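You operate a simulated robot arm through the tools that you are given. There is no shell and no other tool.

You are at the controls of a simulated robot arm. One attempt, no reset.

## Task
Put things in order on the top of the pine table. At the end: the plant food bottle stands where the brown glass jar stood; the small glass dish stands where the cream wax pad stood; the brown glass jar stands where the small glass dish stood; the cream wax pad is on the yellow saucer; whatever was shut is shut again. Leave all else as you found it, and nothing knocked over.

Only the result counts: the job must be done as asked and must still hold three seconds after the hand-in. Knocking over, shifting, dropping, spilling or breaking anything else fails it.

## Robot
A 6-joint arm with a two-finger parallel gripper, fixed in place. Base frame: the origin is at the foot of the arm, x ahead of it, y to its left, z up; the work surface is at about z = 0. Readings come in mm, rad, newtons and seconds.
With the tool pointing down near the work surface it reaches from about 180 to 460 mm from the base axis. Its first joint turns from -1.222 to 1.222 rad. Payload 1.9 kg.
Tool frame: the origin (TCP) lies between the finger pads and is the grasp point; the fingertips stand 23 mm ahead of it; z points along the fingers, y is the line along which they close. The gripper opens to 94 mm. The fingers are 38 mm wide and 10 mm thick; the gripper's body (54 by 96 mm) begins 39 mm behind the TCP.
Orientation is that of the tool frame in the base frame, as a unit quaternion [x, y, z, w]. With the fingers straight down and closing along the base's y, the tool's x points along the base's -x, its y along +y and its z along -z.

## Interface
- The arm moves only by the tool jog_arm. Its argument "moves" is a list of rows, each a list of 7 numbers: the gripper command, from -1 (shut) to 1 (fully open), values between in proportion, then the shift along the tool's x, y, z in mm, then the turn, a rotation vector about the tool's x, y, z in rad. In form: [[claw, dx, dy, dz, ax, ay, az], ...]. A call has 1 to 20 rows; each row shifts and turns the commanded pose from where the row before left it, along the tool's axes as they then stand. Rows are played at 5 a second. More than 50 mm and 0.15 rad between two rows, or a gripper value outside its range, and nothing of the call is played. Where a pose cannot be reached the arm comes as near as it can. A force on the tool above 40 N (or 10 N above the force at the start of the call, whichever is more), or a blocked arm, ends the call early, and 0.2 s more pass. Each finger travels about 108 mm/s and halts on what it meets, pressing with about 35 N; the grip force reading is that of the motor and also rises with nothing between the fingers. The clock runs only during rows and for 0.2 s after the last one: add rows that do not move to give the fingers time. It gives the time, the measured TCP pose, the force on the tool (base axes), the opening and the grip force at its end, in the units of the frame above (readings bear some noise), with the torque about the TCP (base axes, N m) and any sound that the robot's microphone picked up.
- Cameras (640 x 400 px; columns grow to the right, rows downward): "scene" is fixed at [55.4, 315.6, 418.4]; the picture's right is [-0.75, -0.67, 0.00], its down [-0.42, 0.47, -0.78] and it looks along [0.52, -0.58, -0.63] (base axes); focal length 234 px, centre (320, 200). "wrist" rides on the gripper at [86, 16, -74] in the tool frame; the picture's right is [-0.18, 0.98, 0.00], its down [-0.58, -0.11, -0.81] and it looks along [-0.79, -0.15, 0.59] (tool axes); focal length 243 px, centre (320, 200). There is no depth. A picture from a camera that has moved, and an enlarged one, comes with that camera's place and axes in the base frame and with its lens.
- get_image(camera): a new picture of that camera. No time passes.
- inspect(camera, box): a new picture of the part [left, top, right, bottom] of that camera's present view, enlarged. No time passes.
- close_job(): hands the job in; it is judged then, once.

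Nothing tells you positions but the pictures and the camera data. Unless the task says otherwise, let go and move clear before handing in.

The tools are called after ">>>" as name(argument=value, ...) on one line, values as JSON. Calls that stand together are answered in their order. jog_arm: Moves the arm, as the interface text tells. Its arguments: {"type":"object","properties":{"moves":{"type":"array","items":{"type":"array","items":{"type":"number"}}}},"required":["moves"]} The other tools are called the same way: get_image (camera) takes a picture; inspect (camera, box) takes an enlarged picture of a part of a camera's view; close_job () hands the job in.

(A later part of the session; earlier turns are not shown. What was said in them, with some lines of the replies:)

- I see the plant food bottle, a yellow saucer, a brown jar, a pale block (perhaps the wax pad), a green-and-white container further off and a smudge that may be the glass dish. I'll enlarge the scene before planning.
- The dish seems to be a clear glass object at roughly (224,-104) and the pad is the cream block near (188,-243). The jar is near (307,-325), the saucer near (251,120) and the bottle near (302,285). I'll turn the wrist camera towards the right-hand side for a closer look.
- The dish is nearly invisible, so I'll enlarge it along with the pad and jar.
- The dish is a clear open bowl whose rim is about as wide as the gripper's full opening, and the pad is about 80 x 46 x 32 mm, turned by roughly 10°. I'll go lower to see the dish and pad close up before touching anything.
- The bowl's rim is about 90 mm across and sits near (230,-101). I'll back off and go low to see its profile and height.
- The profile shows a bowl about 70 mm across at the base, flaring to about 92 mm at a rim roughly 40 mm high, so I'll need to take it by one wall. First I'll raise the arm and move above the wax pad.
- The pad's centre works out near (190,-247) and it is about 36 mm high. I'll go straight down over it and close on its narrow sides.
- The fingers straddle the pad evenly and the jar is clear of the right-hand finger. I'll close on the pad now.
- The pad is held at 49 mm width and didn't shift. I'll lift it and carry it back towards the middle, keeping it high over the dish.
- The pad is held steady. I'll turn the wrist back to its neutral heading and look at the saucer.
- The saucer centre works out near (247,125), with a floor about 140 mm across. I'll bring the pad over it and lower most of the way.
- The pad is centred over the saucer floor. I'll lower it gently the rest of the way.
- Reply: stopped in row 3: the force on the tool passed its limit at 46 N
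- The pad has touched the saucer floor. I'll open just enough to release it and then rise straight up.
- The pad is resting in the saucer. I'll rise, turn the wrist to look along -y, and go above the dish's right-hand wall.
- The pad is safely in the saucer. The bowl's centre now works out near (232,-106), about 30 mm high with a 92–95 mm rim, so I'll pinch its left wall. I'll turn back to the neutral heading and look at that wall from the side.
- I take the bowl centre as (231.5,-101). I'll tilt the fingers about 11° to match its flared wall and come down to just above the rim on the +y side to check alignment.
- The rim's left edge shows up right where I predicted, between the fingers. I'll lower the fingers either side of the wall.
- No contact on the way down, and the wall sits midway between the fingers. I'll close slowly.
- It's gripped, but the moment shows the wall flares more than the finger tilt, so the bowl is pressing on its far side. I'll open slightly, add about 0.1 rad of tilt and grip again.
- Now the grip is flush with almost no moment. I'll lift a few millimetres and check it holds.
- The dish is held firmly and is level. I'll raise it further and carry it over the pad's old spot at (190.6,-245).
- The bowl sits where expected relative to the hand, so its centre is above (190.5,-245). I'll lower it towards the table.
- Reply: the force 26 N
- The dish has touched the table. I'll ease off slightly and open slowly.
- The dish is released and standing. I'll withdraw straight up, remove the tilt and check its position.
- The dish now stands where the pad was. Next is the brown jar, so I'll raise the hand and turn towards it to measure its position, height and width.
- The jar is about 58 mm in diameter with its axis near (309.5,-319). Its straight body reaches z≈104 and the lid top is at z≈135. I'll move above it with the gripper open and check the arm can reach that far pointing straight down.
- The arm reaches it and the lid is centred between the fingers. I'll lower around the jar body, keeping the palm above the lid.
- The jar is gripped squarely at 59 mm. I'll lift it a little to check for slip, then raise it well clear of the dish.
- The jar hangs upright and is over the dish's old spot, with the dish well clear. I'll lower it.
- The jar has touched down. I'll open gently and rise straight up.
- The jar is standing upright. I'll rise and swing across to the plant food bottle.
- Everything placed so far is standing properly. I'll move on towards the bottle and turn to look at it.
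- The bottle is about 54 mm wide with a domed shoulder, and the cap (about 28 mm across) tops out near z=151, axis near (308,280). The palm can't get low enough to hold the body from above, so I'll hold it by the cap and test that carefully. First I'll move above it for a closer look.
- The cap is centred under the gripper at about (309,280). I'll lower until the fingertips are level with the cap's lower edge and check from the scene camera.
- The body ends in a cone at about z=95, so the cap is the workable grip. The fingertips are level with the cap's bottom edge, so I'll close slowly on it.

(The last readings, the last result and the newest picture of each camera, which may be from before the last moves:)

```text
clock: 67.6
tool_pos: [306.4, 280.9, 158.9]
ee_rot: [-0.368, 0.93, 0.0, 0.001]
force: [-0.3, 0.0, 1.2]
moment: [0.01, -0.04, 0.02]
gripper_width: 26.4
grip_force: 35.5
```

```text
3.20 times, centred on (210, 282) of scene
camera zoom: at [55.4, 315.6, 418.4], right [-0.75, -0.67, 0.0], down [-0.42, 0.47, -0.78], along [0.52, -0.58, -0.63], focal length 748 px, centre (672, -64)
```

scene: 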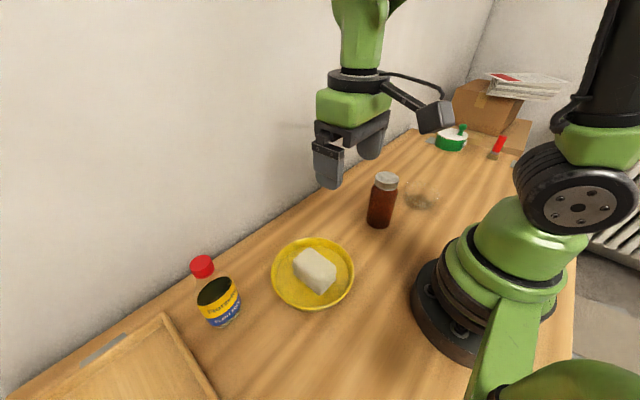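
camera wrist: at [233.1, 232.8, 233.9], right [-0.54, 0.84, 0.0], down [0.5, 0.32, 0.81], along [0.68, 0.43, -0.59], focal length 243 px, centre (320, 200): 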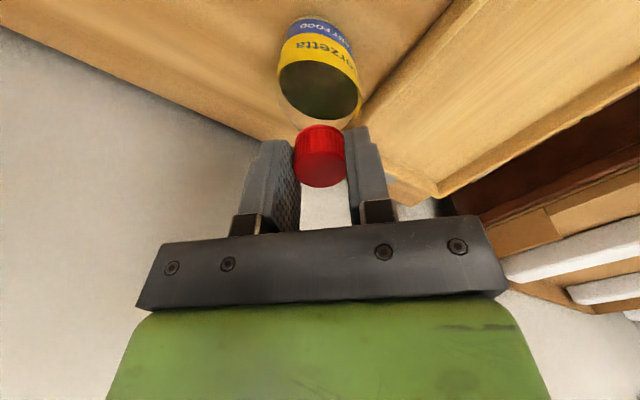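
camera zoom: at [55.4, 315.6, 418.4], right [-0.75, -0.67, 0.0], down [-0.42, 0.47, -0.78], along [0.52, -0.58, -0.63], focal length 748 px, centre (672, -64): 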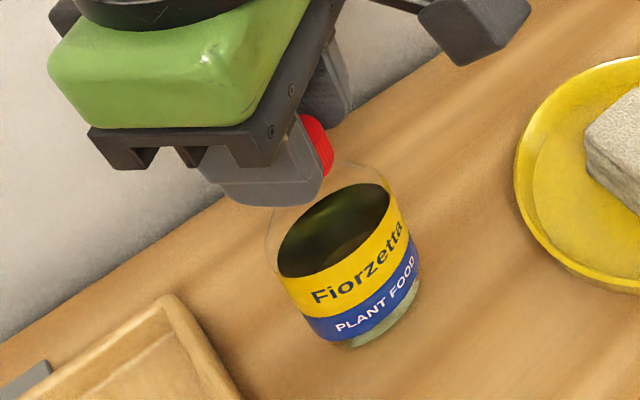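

Gripped on the cap at 26 mm. Next is a tiny test lift to see whether the whole bottle comes along.

>>> jog_arm(moves=[[-0.8, 0, 0, -1, 0, 0, 0], [-0.8, 0, 0, -1, 0, 0, 0], [-0.8, 0, 0, -1, 0, 0, 0], [-0.8, 0, 0, -1, 0, 0, 0], [-0.8, 0, 0, 0, 0, 0, 0]])

>>> get_image(camera="wrist")

>>> inspect(camera="scene", box=[150, 220, 270, 345])

```text
clock: 68.8
tool_pos: [307.0, 280.8, 163.3]
ee_rot: [-0.367, 0.93, 0.0, 0.001]
force: [1.0, 0.6, -2.4]
moment: [0.0, -0.02, 0.0]
gripper_width: 26.5
grip_force: 34.7
```

```text
taken
camera wrist: at [233.0, 232.9, 237.9], right [-0.54, 0.84, 0.0], down [0.5, 0.32, 0.81], along [0.68, 0.43, -0.59], focal length 243 px, centre (320, 200)
```

wrist: 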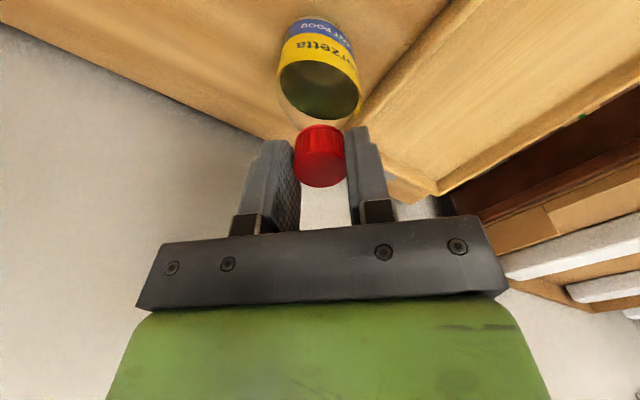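

```text
3.20 times, centred on (210, 282) of scene
camera zoom: at [55.4, 315.6, 418.4], right [-0.75, -0.67, 0.0], down [-0.42, 0.47, -0.78], along [0.52, -0.58, -0.63], focal length 748 px, centre (672, -64)
```

zoom: 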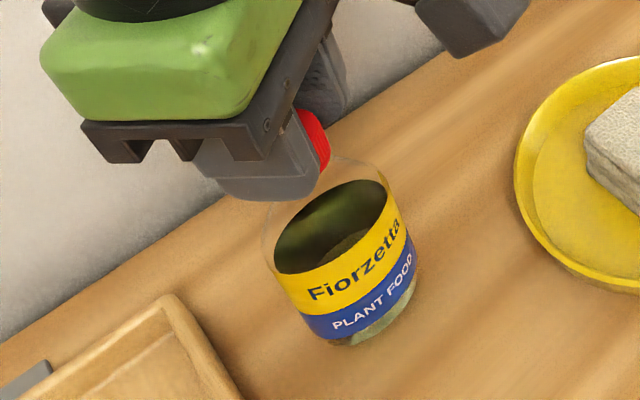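

The whole bottle lifts with the cap, weighing about 2.4 N. I'll carry it across at moderate speed, high enough to clear the saucer and pad, and keep well outside the jar.

>>> jog_arm(moves=[[-0.8, 0, 0, -10, 0, 0, 0], [-0.8, 0, 0, -20, 0, 0, 0], [-0.8, 0, 0, -22, 0, 0, 0], [-0.8, 10, -12, 0, 0, 0, 0], [-0.8, 18.2, -21.9, 0, 0, 0, 0], [-0.8, 18.2, -21.9, 0, 0, 0, 0], [-0.8, 18.2, -21.9, 0, 0, 0, 0], [-0.8, 18.2, -21.9, 0, 0, 0, 0], [-0.8, 16.5, -19.7, 0, 0, 0, 0], [-0.8, 10, -12, 0, 0, 0, 0], [-0.8, 0, 0, 0, 0, 0, 0]])

>>> get_image(camera="wrist")

>>> get_image(camera="scene")

```text
clock: 71.2
tool_pos: [317.3, 108.1, 215.2]
ee_rot: [-0.367, 0.93, 0.0, 0.001]
force: [-1.0, -0.6, -1.6]
moment: [0.01, 0.01, 0.05]
gripper_width: 26.5
grip_force: 34.6
```

```text
taken
camera wrist: at [242.6, 61.2, 289.6], right [-0.54, 0.84, 0.0], down [0.5, 0.32, 0.81], along [0.68, 0.43, -0.59], focal length 243 px, centre (320, 200)
```

wrist: 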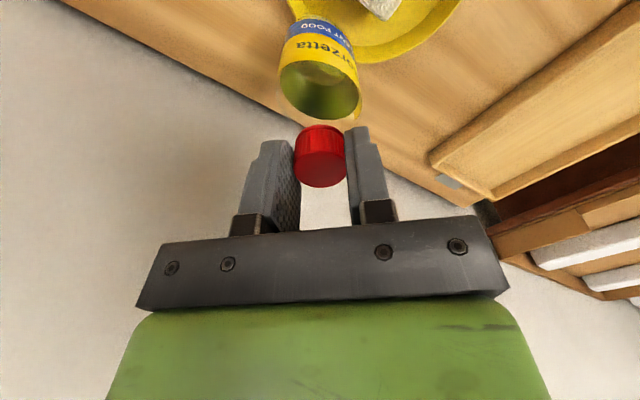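

```text
taken
```

scene: 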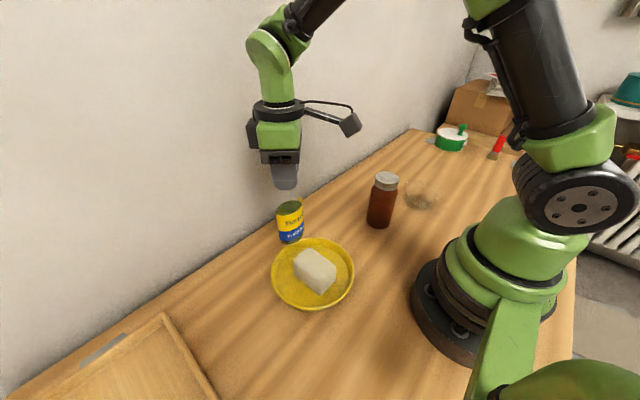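

The bottle hangs steadily upright. I'll turn the wrist and pass outside the jar.

>>> jog_arm(moves=[[-0.8, 0, 0, 0, 0, 0, 0.126], [-0.8, 0, 0, 0, 0, 0, 0.126], [-0.8, 0, 0, 0, 0, 0, 0.126], [-0.8, 0, 0, 0, 0, 0, 0.126], [-0.8, 0, 0, 0, 0, 0, 0.126], [-0.8, 0, 0, 0, 0, 0, 0.124], [-0.8, -2, -15, 0, 0, 0, 0], [-0.8, -3, -28, 0, 0, 0, 0], [-0.8, -3, -28, 0, 0, 0, 0], [-0.8, -2, -28, 0, 0, 0, 0], [-0.8, -2, -28, 0, 0, 0, 0], [-0.8, 0, -28, 0, 0, 0, 0], [-0.8, 0, -28, 0, 0, 0, 0], [-0.8, 0, -18, 0, 0, 0, 0], [-0.8, 0, -9, 0, 0, 0, 0], [-0.8, 0, 0, 0, 0, 0, 0]])

>>> get_image(camera="wrist")

>>> get_image(camera="scene")

```text
clock: 74.6
tool_pos: [328.8, -100.6, 215.4]
ee_rot: [0.0, 1.0, 0.0, 0.0]
force: [0.6, 0.3, -2.0]
moment: [-0.01, 0.02, 0.04]
gripper_width: 26.5
grip_force: 34.6
```

```text
taken
camera wrist: at [242.1, -84.5, 289.6], right [0.19, 0.98, 0.0], down [0.58, -0.11, 0.81], along [0.79, -0.15, -0.59], focal length 243 px, centre (320, 200)
```

wrist: 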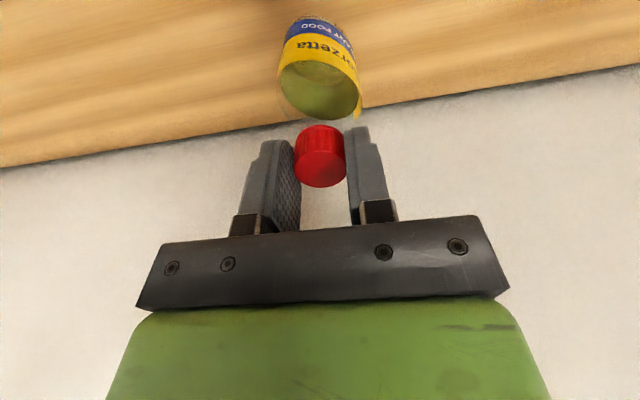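

```text
taken
```

scene: 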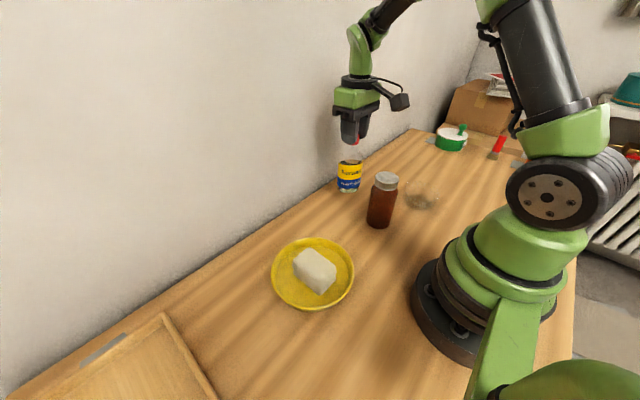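

>>> jog_arm(moves=[[-0.8, 0, 0, 0, 0, 0, 0.135], [-0.8, 0, 0, 0, 0, 0, 0.135], [-0.8, 0, 0, 0, 0, 0, 0.135], [-0.8, 0, 0, 0, 0, 0, 0.135], [-0.8, 0, 0, 0, 0, 0, 0.135], [-0.8, 0, 0, 0, 0, 0, 0.136], [-0.8, -8.6, -9.9, 0, 0, 0, 0], [-0.8, -17.8, -20.5, 3, 0, 0, 0], [-0.8, -17.8, -20.5, 3, 0, 0, 0], [-0.8, -17.8, -20.5, 3, 0, 0, 0], [-0.8, -17.8, -20.5, 3, 0, 0, 0], [-0.8, -17.8, -20.5, 3, 0, 0, 0], [-0.8, -17.8, -20.5, 3, 0, 0, 0], [-0.8, -17.8, -20.5, 3, 0, 0, 0], [-0.8, -9.5, -11, 0, 0, 0, 0], [-0.8, 0, 0, 0, 0, 0, 0]])

>>> get_image(camera="wrist")

>>> inspect(camera="scene", box=[340, 60, 500, 200])

```text
clock: 78.0
tool_pos: [306.9, -317.4, 194.0]
ee_rot: [0.395, 0.919, 0.001, 0.001]
force: [-1.0, 0.0, -2.4]
moment: [0.04, 0.03, 0.0]
gripper_width: 26.5
grip_force: 35.4
```

```text
taken
camera wrist: at [259.3, -243.3, 268.7], right [0.84, 0.54, 0.0], down [0.32, -0.5, 0.81], along [0.44, -0.68, -0.59], focal length 243 px, centre (320, 200)
```

wrist: 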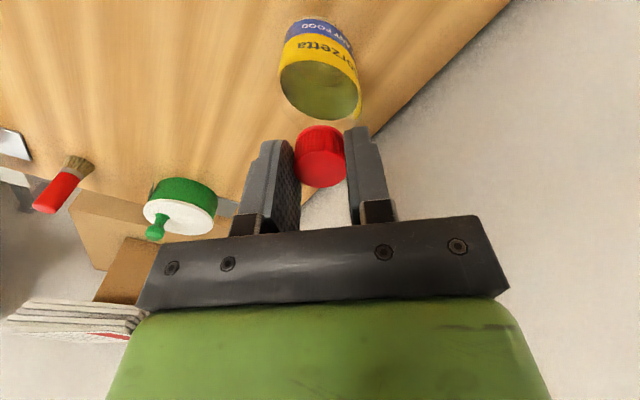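

```text
2.86 times, centred on (420, 130) of scene
camera zoom: at [55.4, 315.6, 418.4], right [-0.75, -0.67, 0.0], down [-0.42, 0.47, -0.78], along [0.52, -0.58, -0.63], focal length 668 px, centre (34, 400)
```

zoom: 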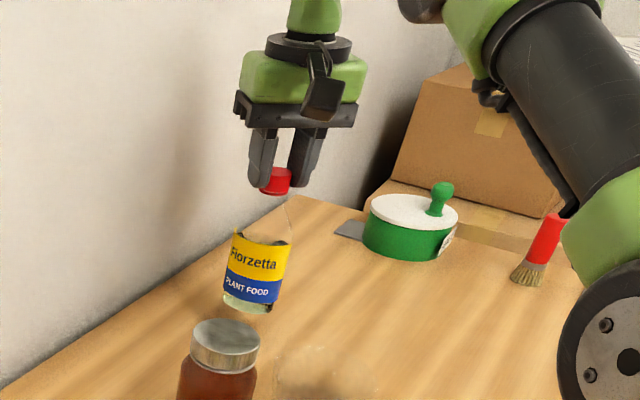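

The bottle is over the jar's old spot. I'll lower it gradually.

>>> jog_arm(moves=[[-0.8, 0, 0, 10, 0, 0, 0], [-0.8, 0, 0, 12, 0, 0, 0], [-0.8, 0, 0, 6, 0, 0, 0], [-0.8, 0, 0, 3, 0, 0, 0], [-0.8, 0, 0, 1.5, 0, 0, 0], [-0.8, 0, 0, 0, 0, 0, 0]])

>>> inspect(camera="scene", box=[340, 60, 500, 200])

```text
clock: 79.4
tool_pos: [306.6, -317.0, 161.5]
ee_rot: [0.395, 0.919, 0.002, 0.0]
force: [0.1, 0.0, -2.4]
moment: [0.0, 0.03, 0.03]
gripper_width: 26.3
grip_force: 34.5
```

```text
2.86 times, centred on (420, 130) of scene
camera zoom: at [55.4, 315.6, 418.4], right [-0.75, -0.67, 0.0], down [-0.42, 0.47, -0.78], along [0.52, -0.58, -0.63], focal length 668 px, centre (34, 400)
```

zoom: 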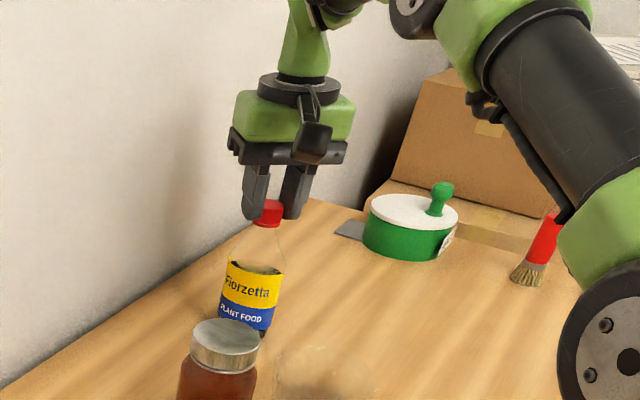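

>>> jog_arm(moves=[[-0.8, 0, 0, 1, 0, 0, 0], [-0.8, 0, 0, 0.7, 0, 0, 0], [-0.8, 0, 0, 0, 0, 0, 0]])

```text
clock: 80.2
tool_pos: [307.4, -318.0, 158.9]
ee_rot: [0.396, 0.918, 0.002, 0.0]
force: [-2.3, 1.4, 3.1]
moment: [0.11, 0.31, -0.02]
gripper_width: 26.8
grip_force: 34.6
```

>>> jog_arm(moves=[[-0.8, 0, 0, 0.4, 0, 0, 0], [-0.8, 0, 0, 0, 0, 0, 0]])

>>> get_image(camera="wrist")

>>> inspect(camera="scene", box=[340, 60, 500, 200])

```text
clock: 80.8
tool_pos: [306.7, -317.5, 159.8]
ee_rot: [0.395, 0.919, 0.0, 0.001]
force: [-5.2, 3.0, 16.3]
moment: [0.34, 0.7, -0.02]
gripper_width: 26.4
grip_force: 35.6
```

```text
taken
camera wrist: at [259.5, -243.9, 234.2], right [0.84, 0.54, 0.0], down [0.32, -0.5, 0.81], along [0.44, -0.68, -0.59], focal length 243 px, centre (320, 200)
```

wrist: 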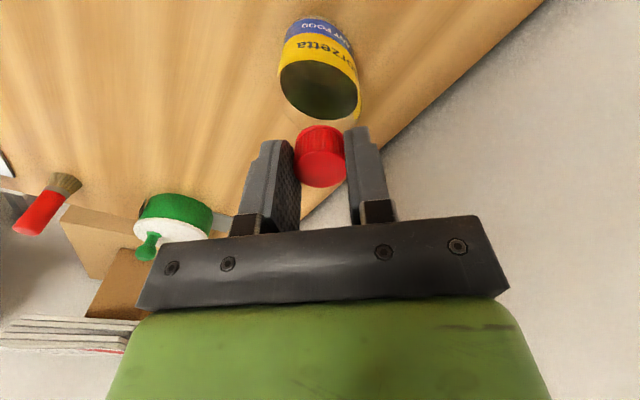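

```text
2.86 times, centred on (420, 130) of scene
camera zoom: at [55.4, 315.6, 418.4], right [-0.75, -0.67, 0.0], down [-0.42, 0.47, -0.78], along [0.52, -0.58, -0.63], focal length 668 px, centre (34, 400)
```

zoom: 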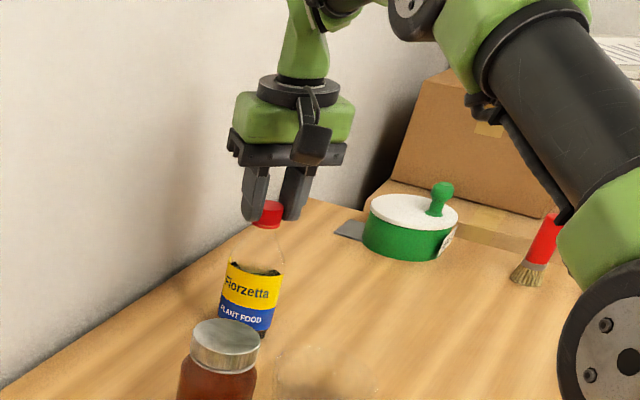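

The bottle is on the table. I'll ease off the pressure slightly and then open the fingers slowly.

>>> jog_arm(moves=[[-0.8, 0, 0, -0.5, 0, 0, 0], [-0.8, 0, 0, 0, 0, 0, 0]])

```text
clock: 81.4
tool_pos: [307.8, -318.6, 159.5]
ee_rot: [0.395, 0.919, 0.0, 0.001]
force: [-0.9, -0.1, 6.8]
moment: [-0.21, 0.18, 0.02]
gripper_width: 26.8
grip_force: 34.5
```

>>> jog_arm(moves=[[-0.45, 0, 0, 0, 0, 0, 0], [-0.38, 0, 0, 0, 0, 0, 0], [-0.3, 0, 0, 0, 0, 0, 0], [-0.1, 0, 0, 0, 0, 0, 0], [0.2, 0, 0, 0, 0, 0, 0], [0.4, 0, 0, 0, 0, 0, 0], [0.4, 0, 0, 0, 0, 0, 0]])

>>> get_image(camera="wrist")

>>> inspect(camera="scene", box=[340, 60, 500, 200])

```text
clock: 83.0
tool_pos: [306.4, -317.3, 158.3]
ee_rot: [0.396, 0.918, 0.001, 0.001]
force: [0.6, 0.2, 0.0]
moment: [-0.01, -0.03, -0.01]
gripper_width: 66.0
grip_force: 0.1
```

```text
taken
camera wrist: at [259.7, -243.7, 234.3], right [0.84, 0.54, 0.0], down [0.32, -0.5, 0.81], along [0.44, -0.68, -0.59], focal length 243 px, centre (320, 200)
```

wrist: 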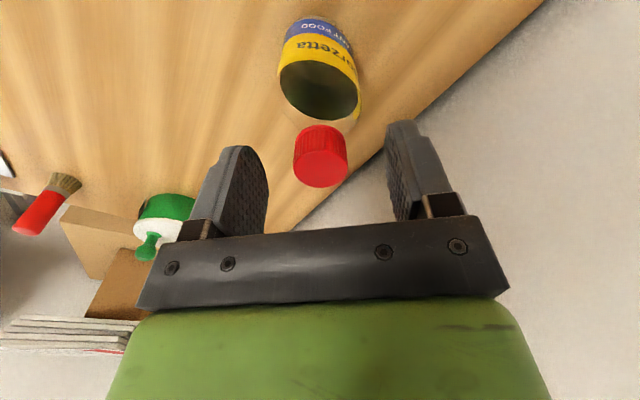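

```text
2.86 times, centred on (420, 130) of scene
camera zoom: at [55.4, 315.6, 418.4], right [-0.75, -0.67, 0.0], down [-0.42, 0.47, -0.78], along [0.52, -0.58, -0.63], focal length 668 px, centre (34, 400)
```

zoom: 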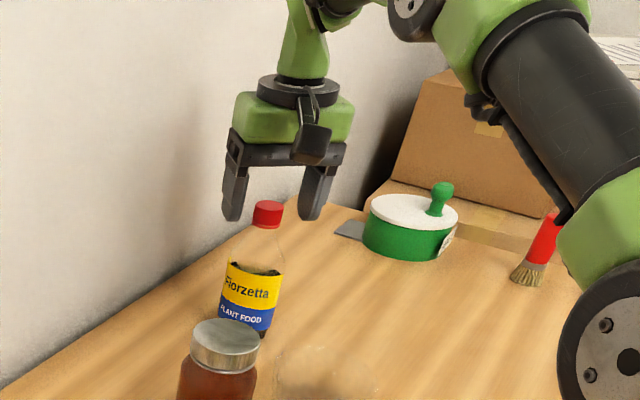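

The bottle stands free and capped. I'll rise straight up, retreat to the middle and check the whole table.

>>> jog_arm(moves=[[0.4, 0, 0, -20, 0, 0, 0], [0.4, 0, 0, -30, 0, 0, 0], [0.4, 40, 0, -20, 0, 0, 0], [0.4, 45, 0, -10, 0, 0, 0], [0.4, 45, 0, 0, 0, 0, 0], [0.4, 0, 0, 0, 0, 0, 0]])

>>> get_image(camera="scene")

>>> get_image(camera="wrist")

>>> inspect(camera="scene", box=[340, 110, 500, 250])

```text
clock: 84.4
tool_pos: [218.4, -224.5, 239.8]
ee_rot: [0.396, 0.918, 0.001, 0.002]
force: [0.6, -0.1, -0.8]
moment: [-0.02, 0.01, 0.0]
gripper_width: 65.8
grip_force: 0.0
```

```text
taken
```

scene: 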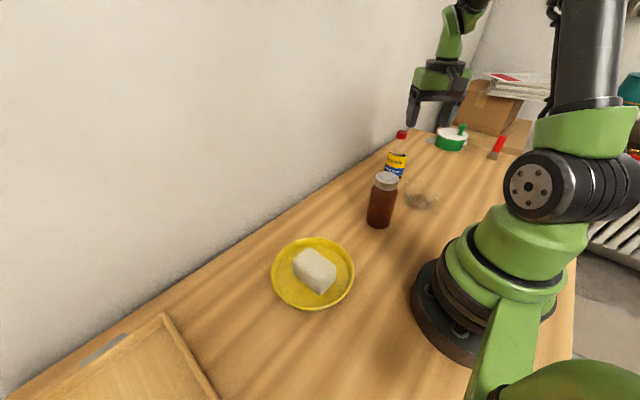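

```text
taken
camera wrist: at [170.8, -148.9, 314.1], right [0.84, 0.54, 0.0], down [0.32, -0.5, 0.81], along [0.44, -0.68, -0.59], focal length 243 px, centre (320, 200)
```

wrist: 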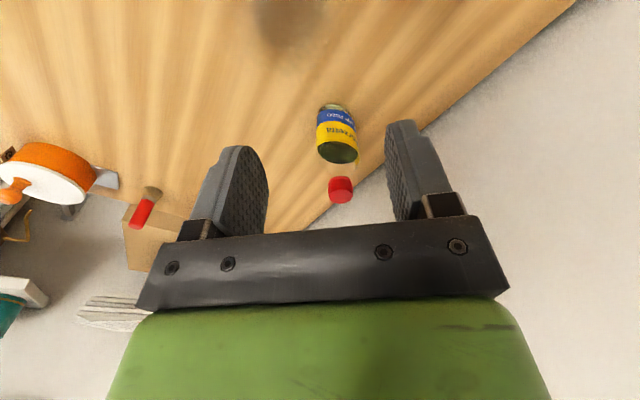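

```text
2.86 times, centred on (420, 180) of scene
camera zoom: at [55.4, 315.6, 418.4], right [-0.75, -0.67, 0.0], down [-0.42, 0.47, -0.78], along [0.52, -0.58, -0.63], focal length 668 px, centre (34, 257)
```

zoom: 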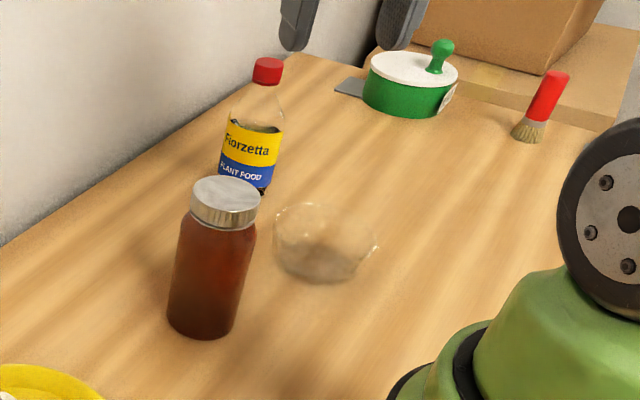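

All items stand in place. As a last check I'll enlarge the dish to compare its position with where the pad stood.

>>> inspect(camera="scene", box=[380, 170, 460, 226])

>>> inspect(camera="scene", box=[240, 220, 380, 330])

>>> inspect(camera="wrist", box=[220, 0, 400, 120])

```text
7.14 times, centred on (420, 198) of scene
camera zoom: at [55.4, 315.6, 418.4], right [-0.75, -0.67, 0.0], down [-0.42, 0.47, -0.78], along [0.52, -0.58, -0.63], focal length 1669 px, centre (-394, 214)
```

zoom: 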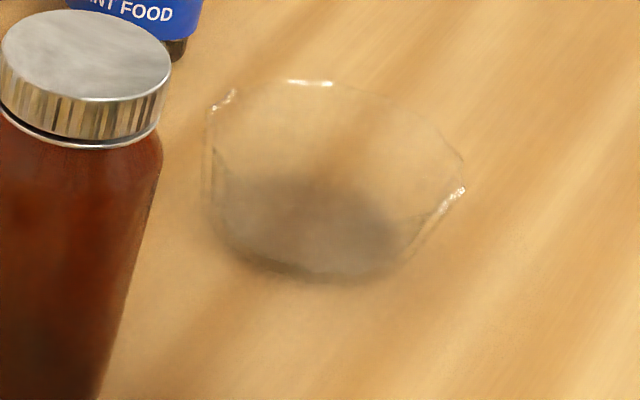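

```text
3.64 times, centred on (310, 275) of scene
camera zoom: at [55.4, 315.6, 418.4], right [-0.75, -0.67, 0.0], down [-0.42, 0.47, -0.78], along [0.52, -0.58, -0.63], focal length 850 px, centre (356, -73)
```

zoom: 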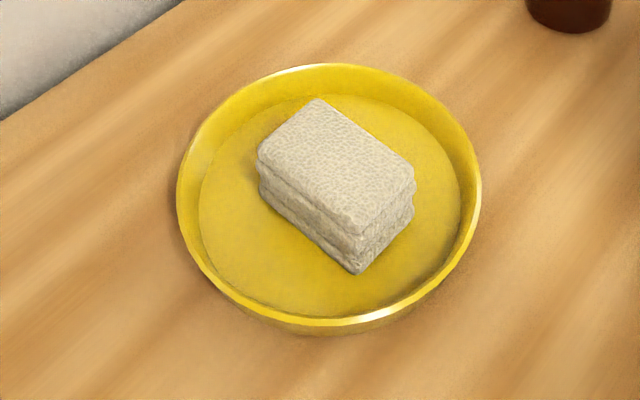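

```text
3.33 times, centred on (310, 60) of wrist
camera zoom: at [170.8, -148.9, 314.1], right [0.84, 0.54, 0.0], down [0.32, -0.5, 0.81], along [0.44, -0.68, -0.59], focal length 809 px, centre (353, 667)
```

zoom: 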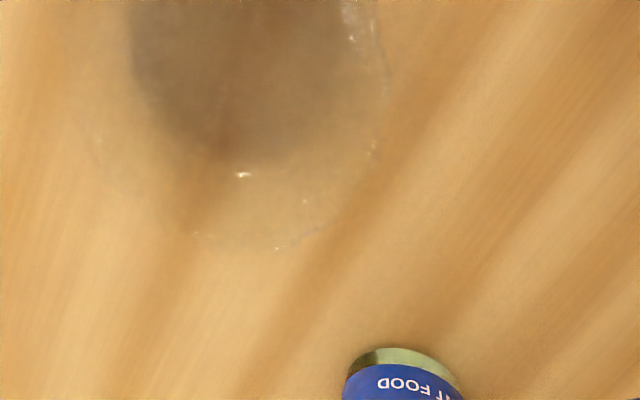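

The pad sits centred on the saucer, and the dish, jar and bottle stand upright within a few millimetres of their target spots. The jar lid and bottle cap are still on, and nothing else has moved. The hand is empty and well clear, so I'm handing in.

>>> close_job()

```text
The job is handed in.
```

All four items are where you asked, and the job is handed in. I haven't been told how it was judged.

- **Wax pad:** it lies centred on the yellow saucer.
- **Glass dish:** it stands where the pad was, within about 4 mm.
- **Brown jar:** it stands where the dish was, within about 3 mm, with its lid on.
- **Plant food bottle:** it stands where the jar was, within about 4 mm, with its cap on. I had to lift it by the cap because the gripper couldn't reach the body from above. A small test lift showed the cap held.

Nothing was knocked over, and the tray, brush, boxes and lidded containers look untouched in the last pictures. I never needed to open anything. I let go of everything and left the hand empty, about 24 cm above the table.
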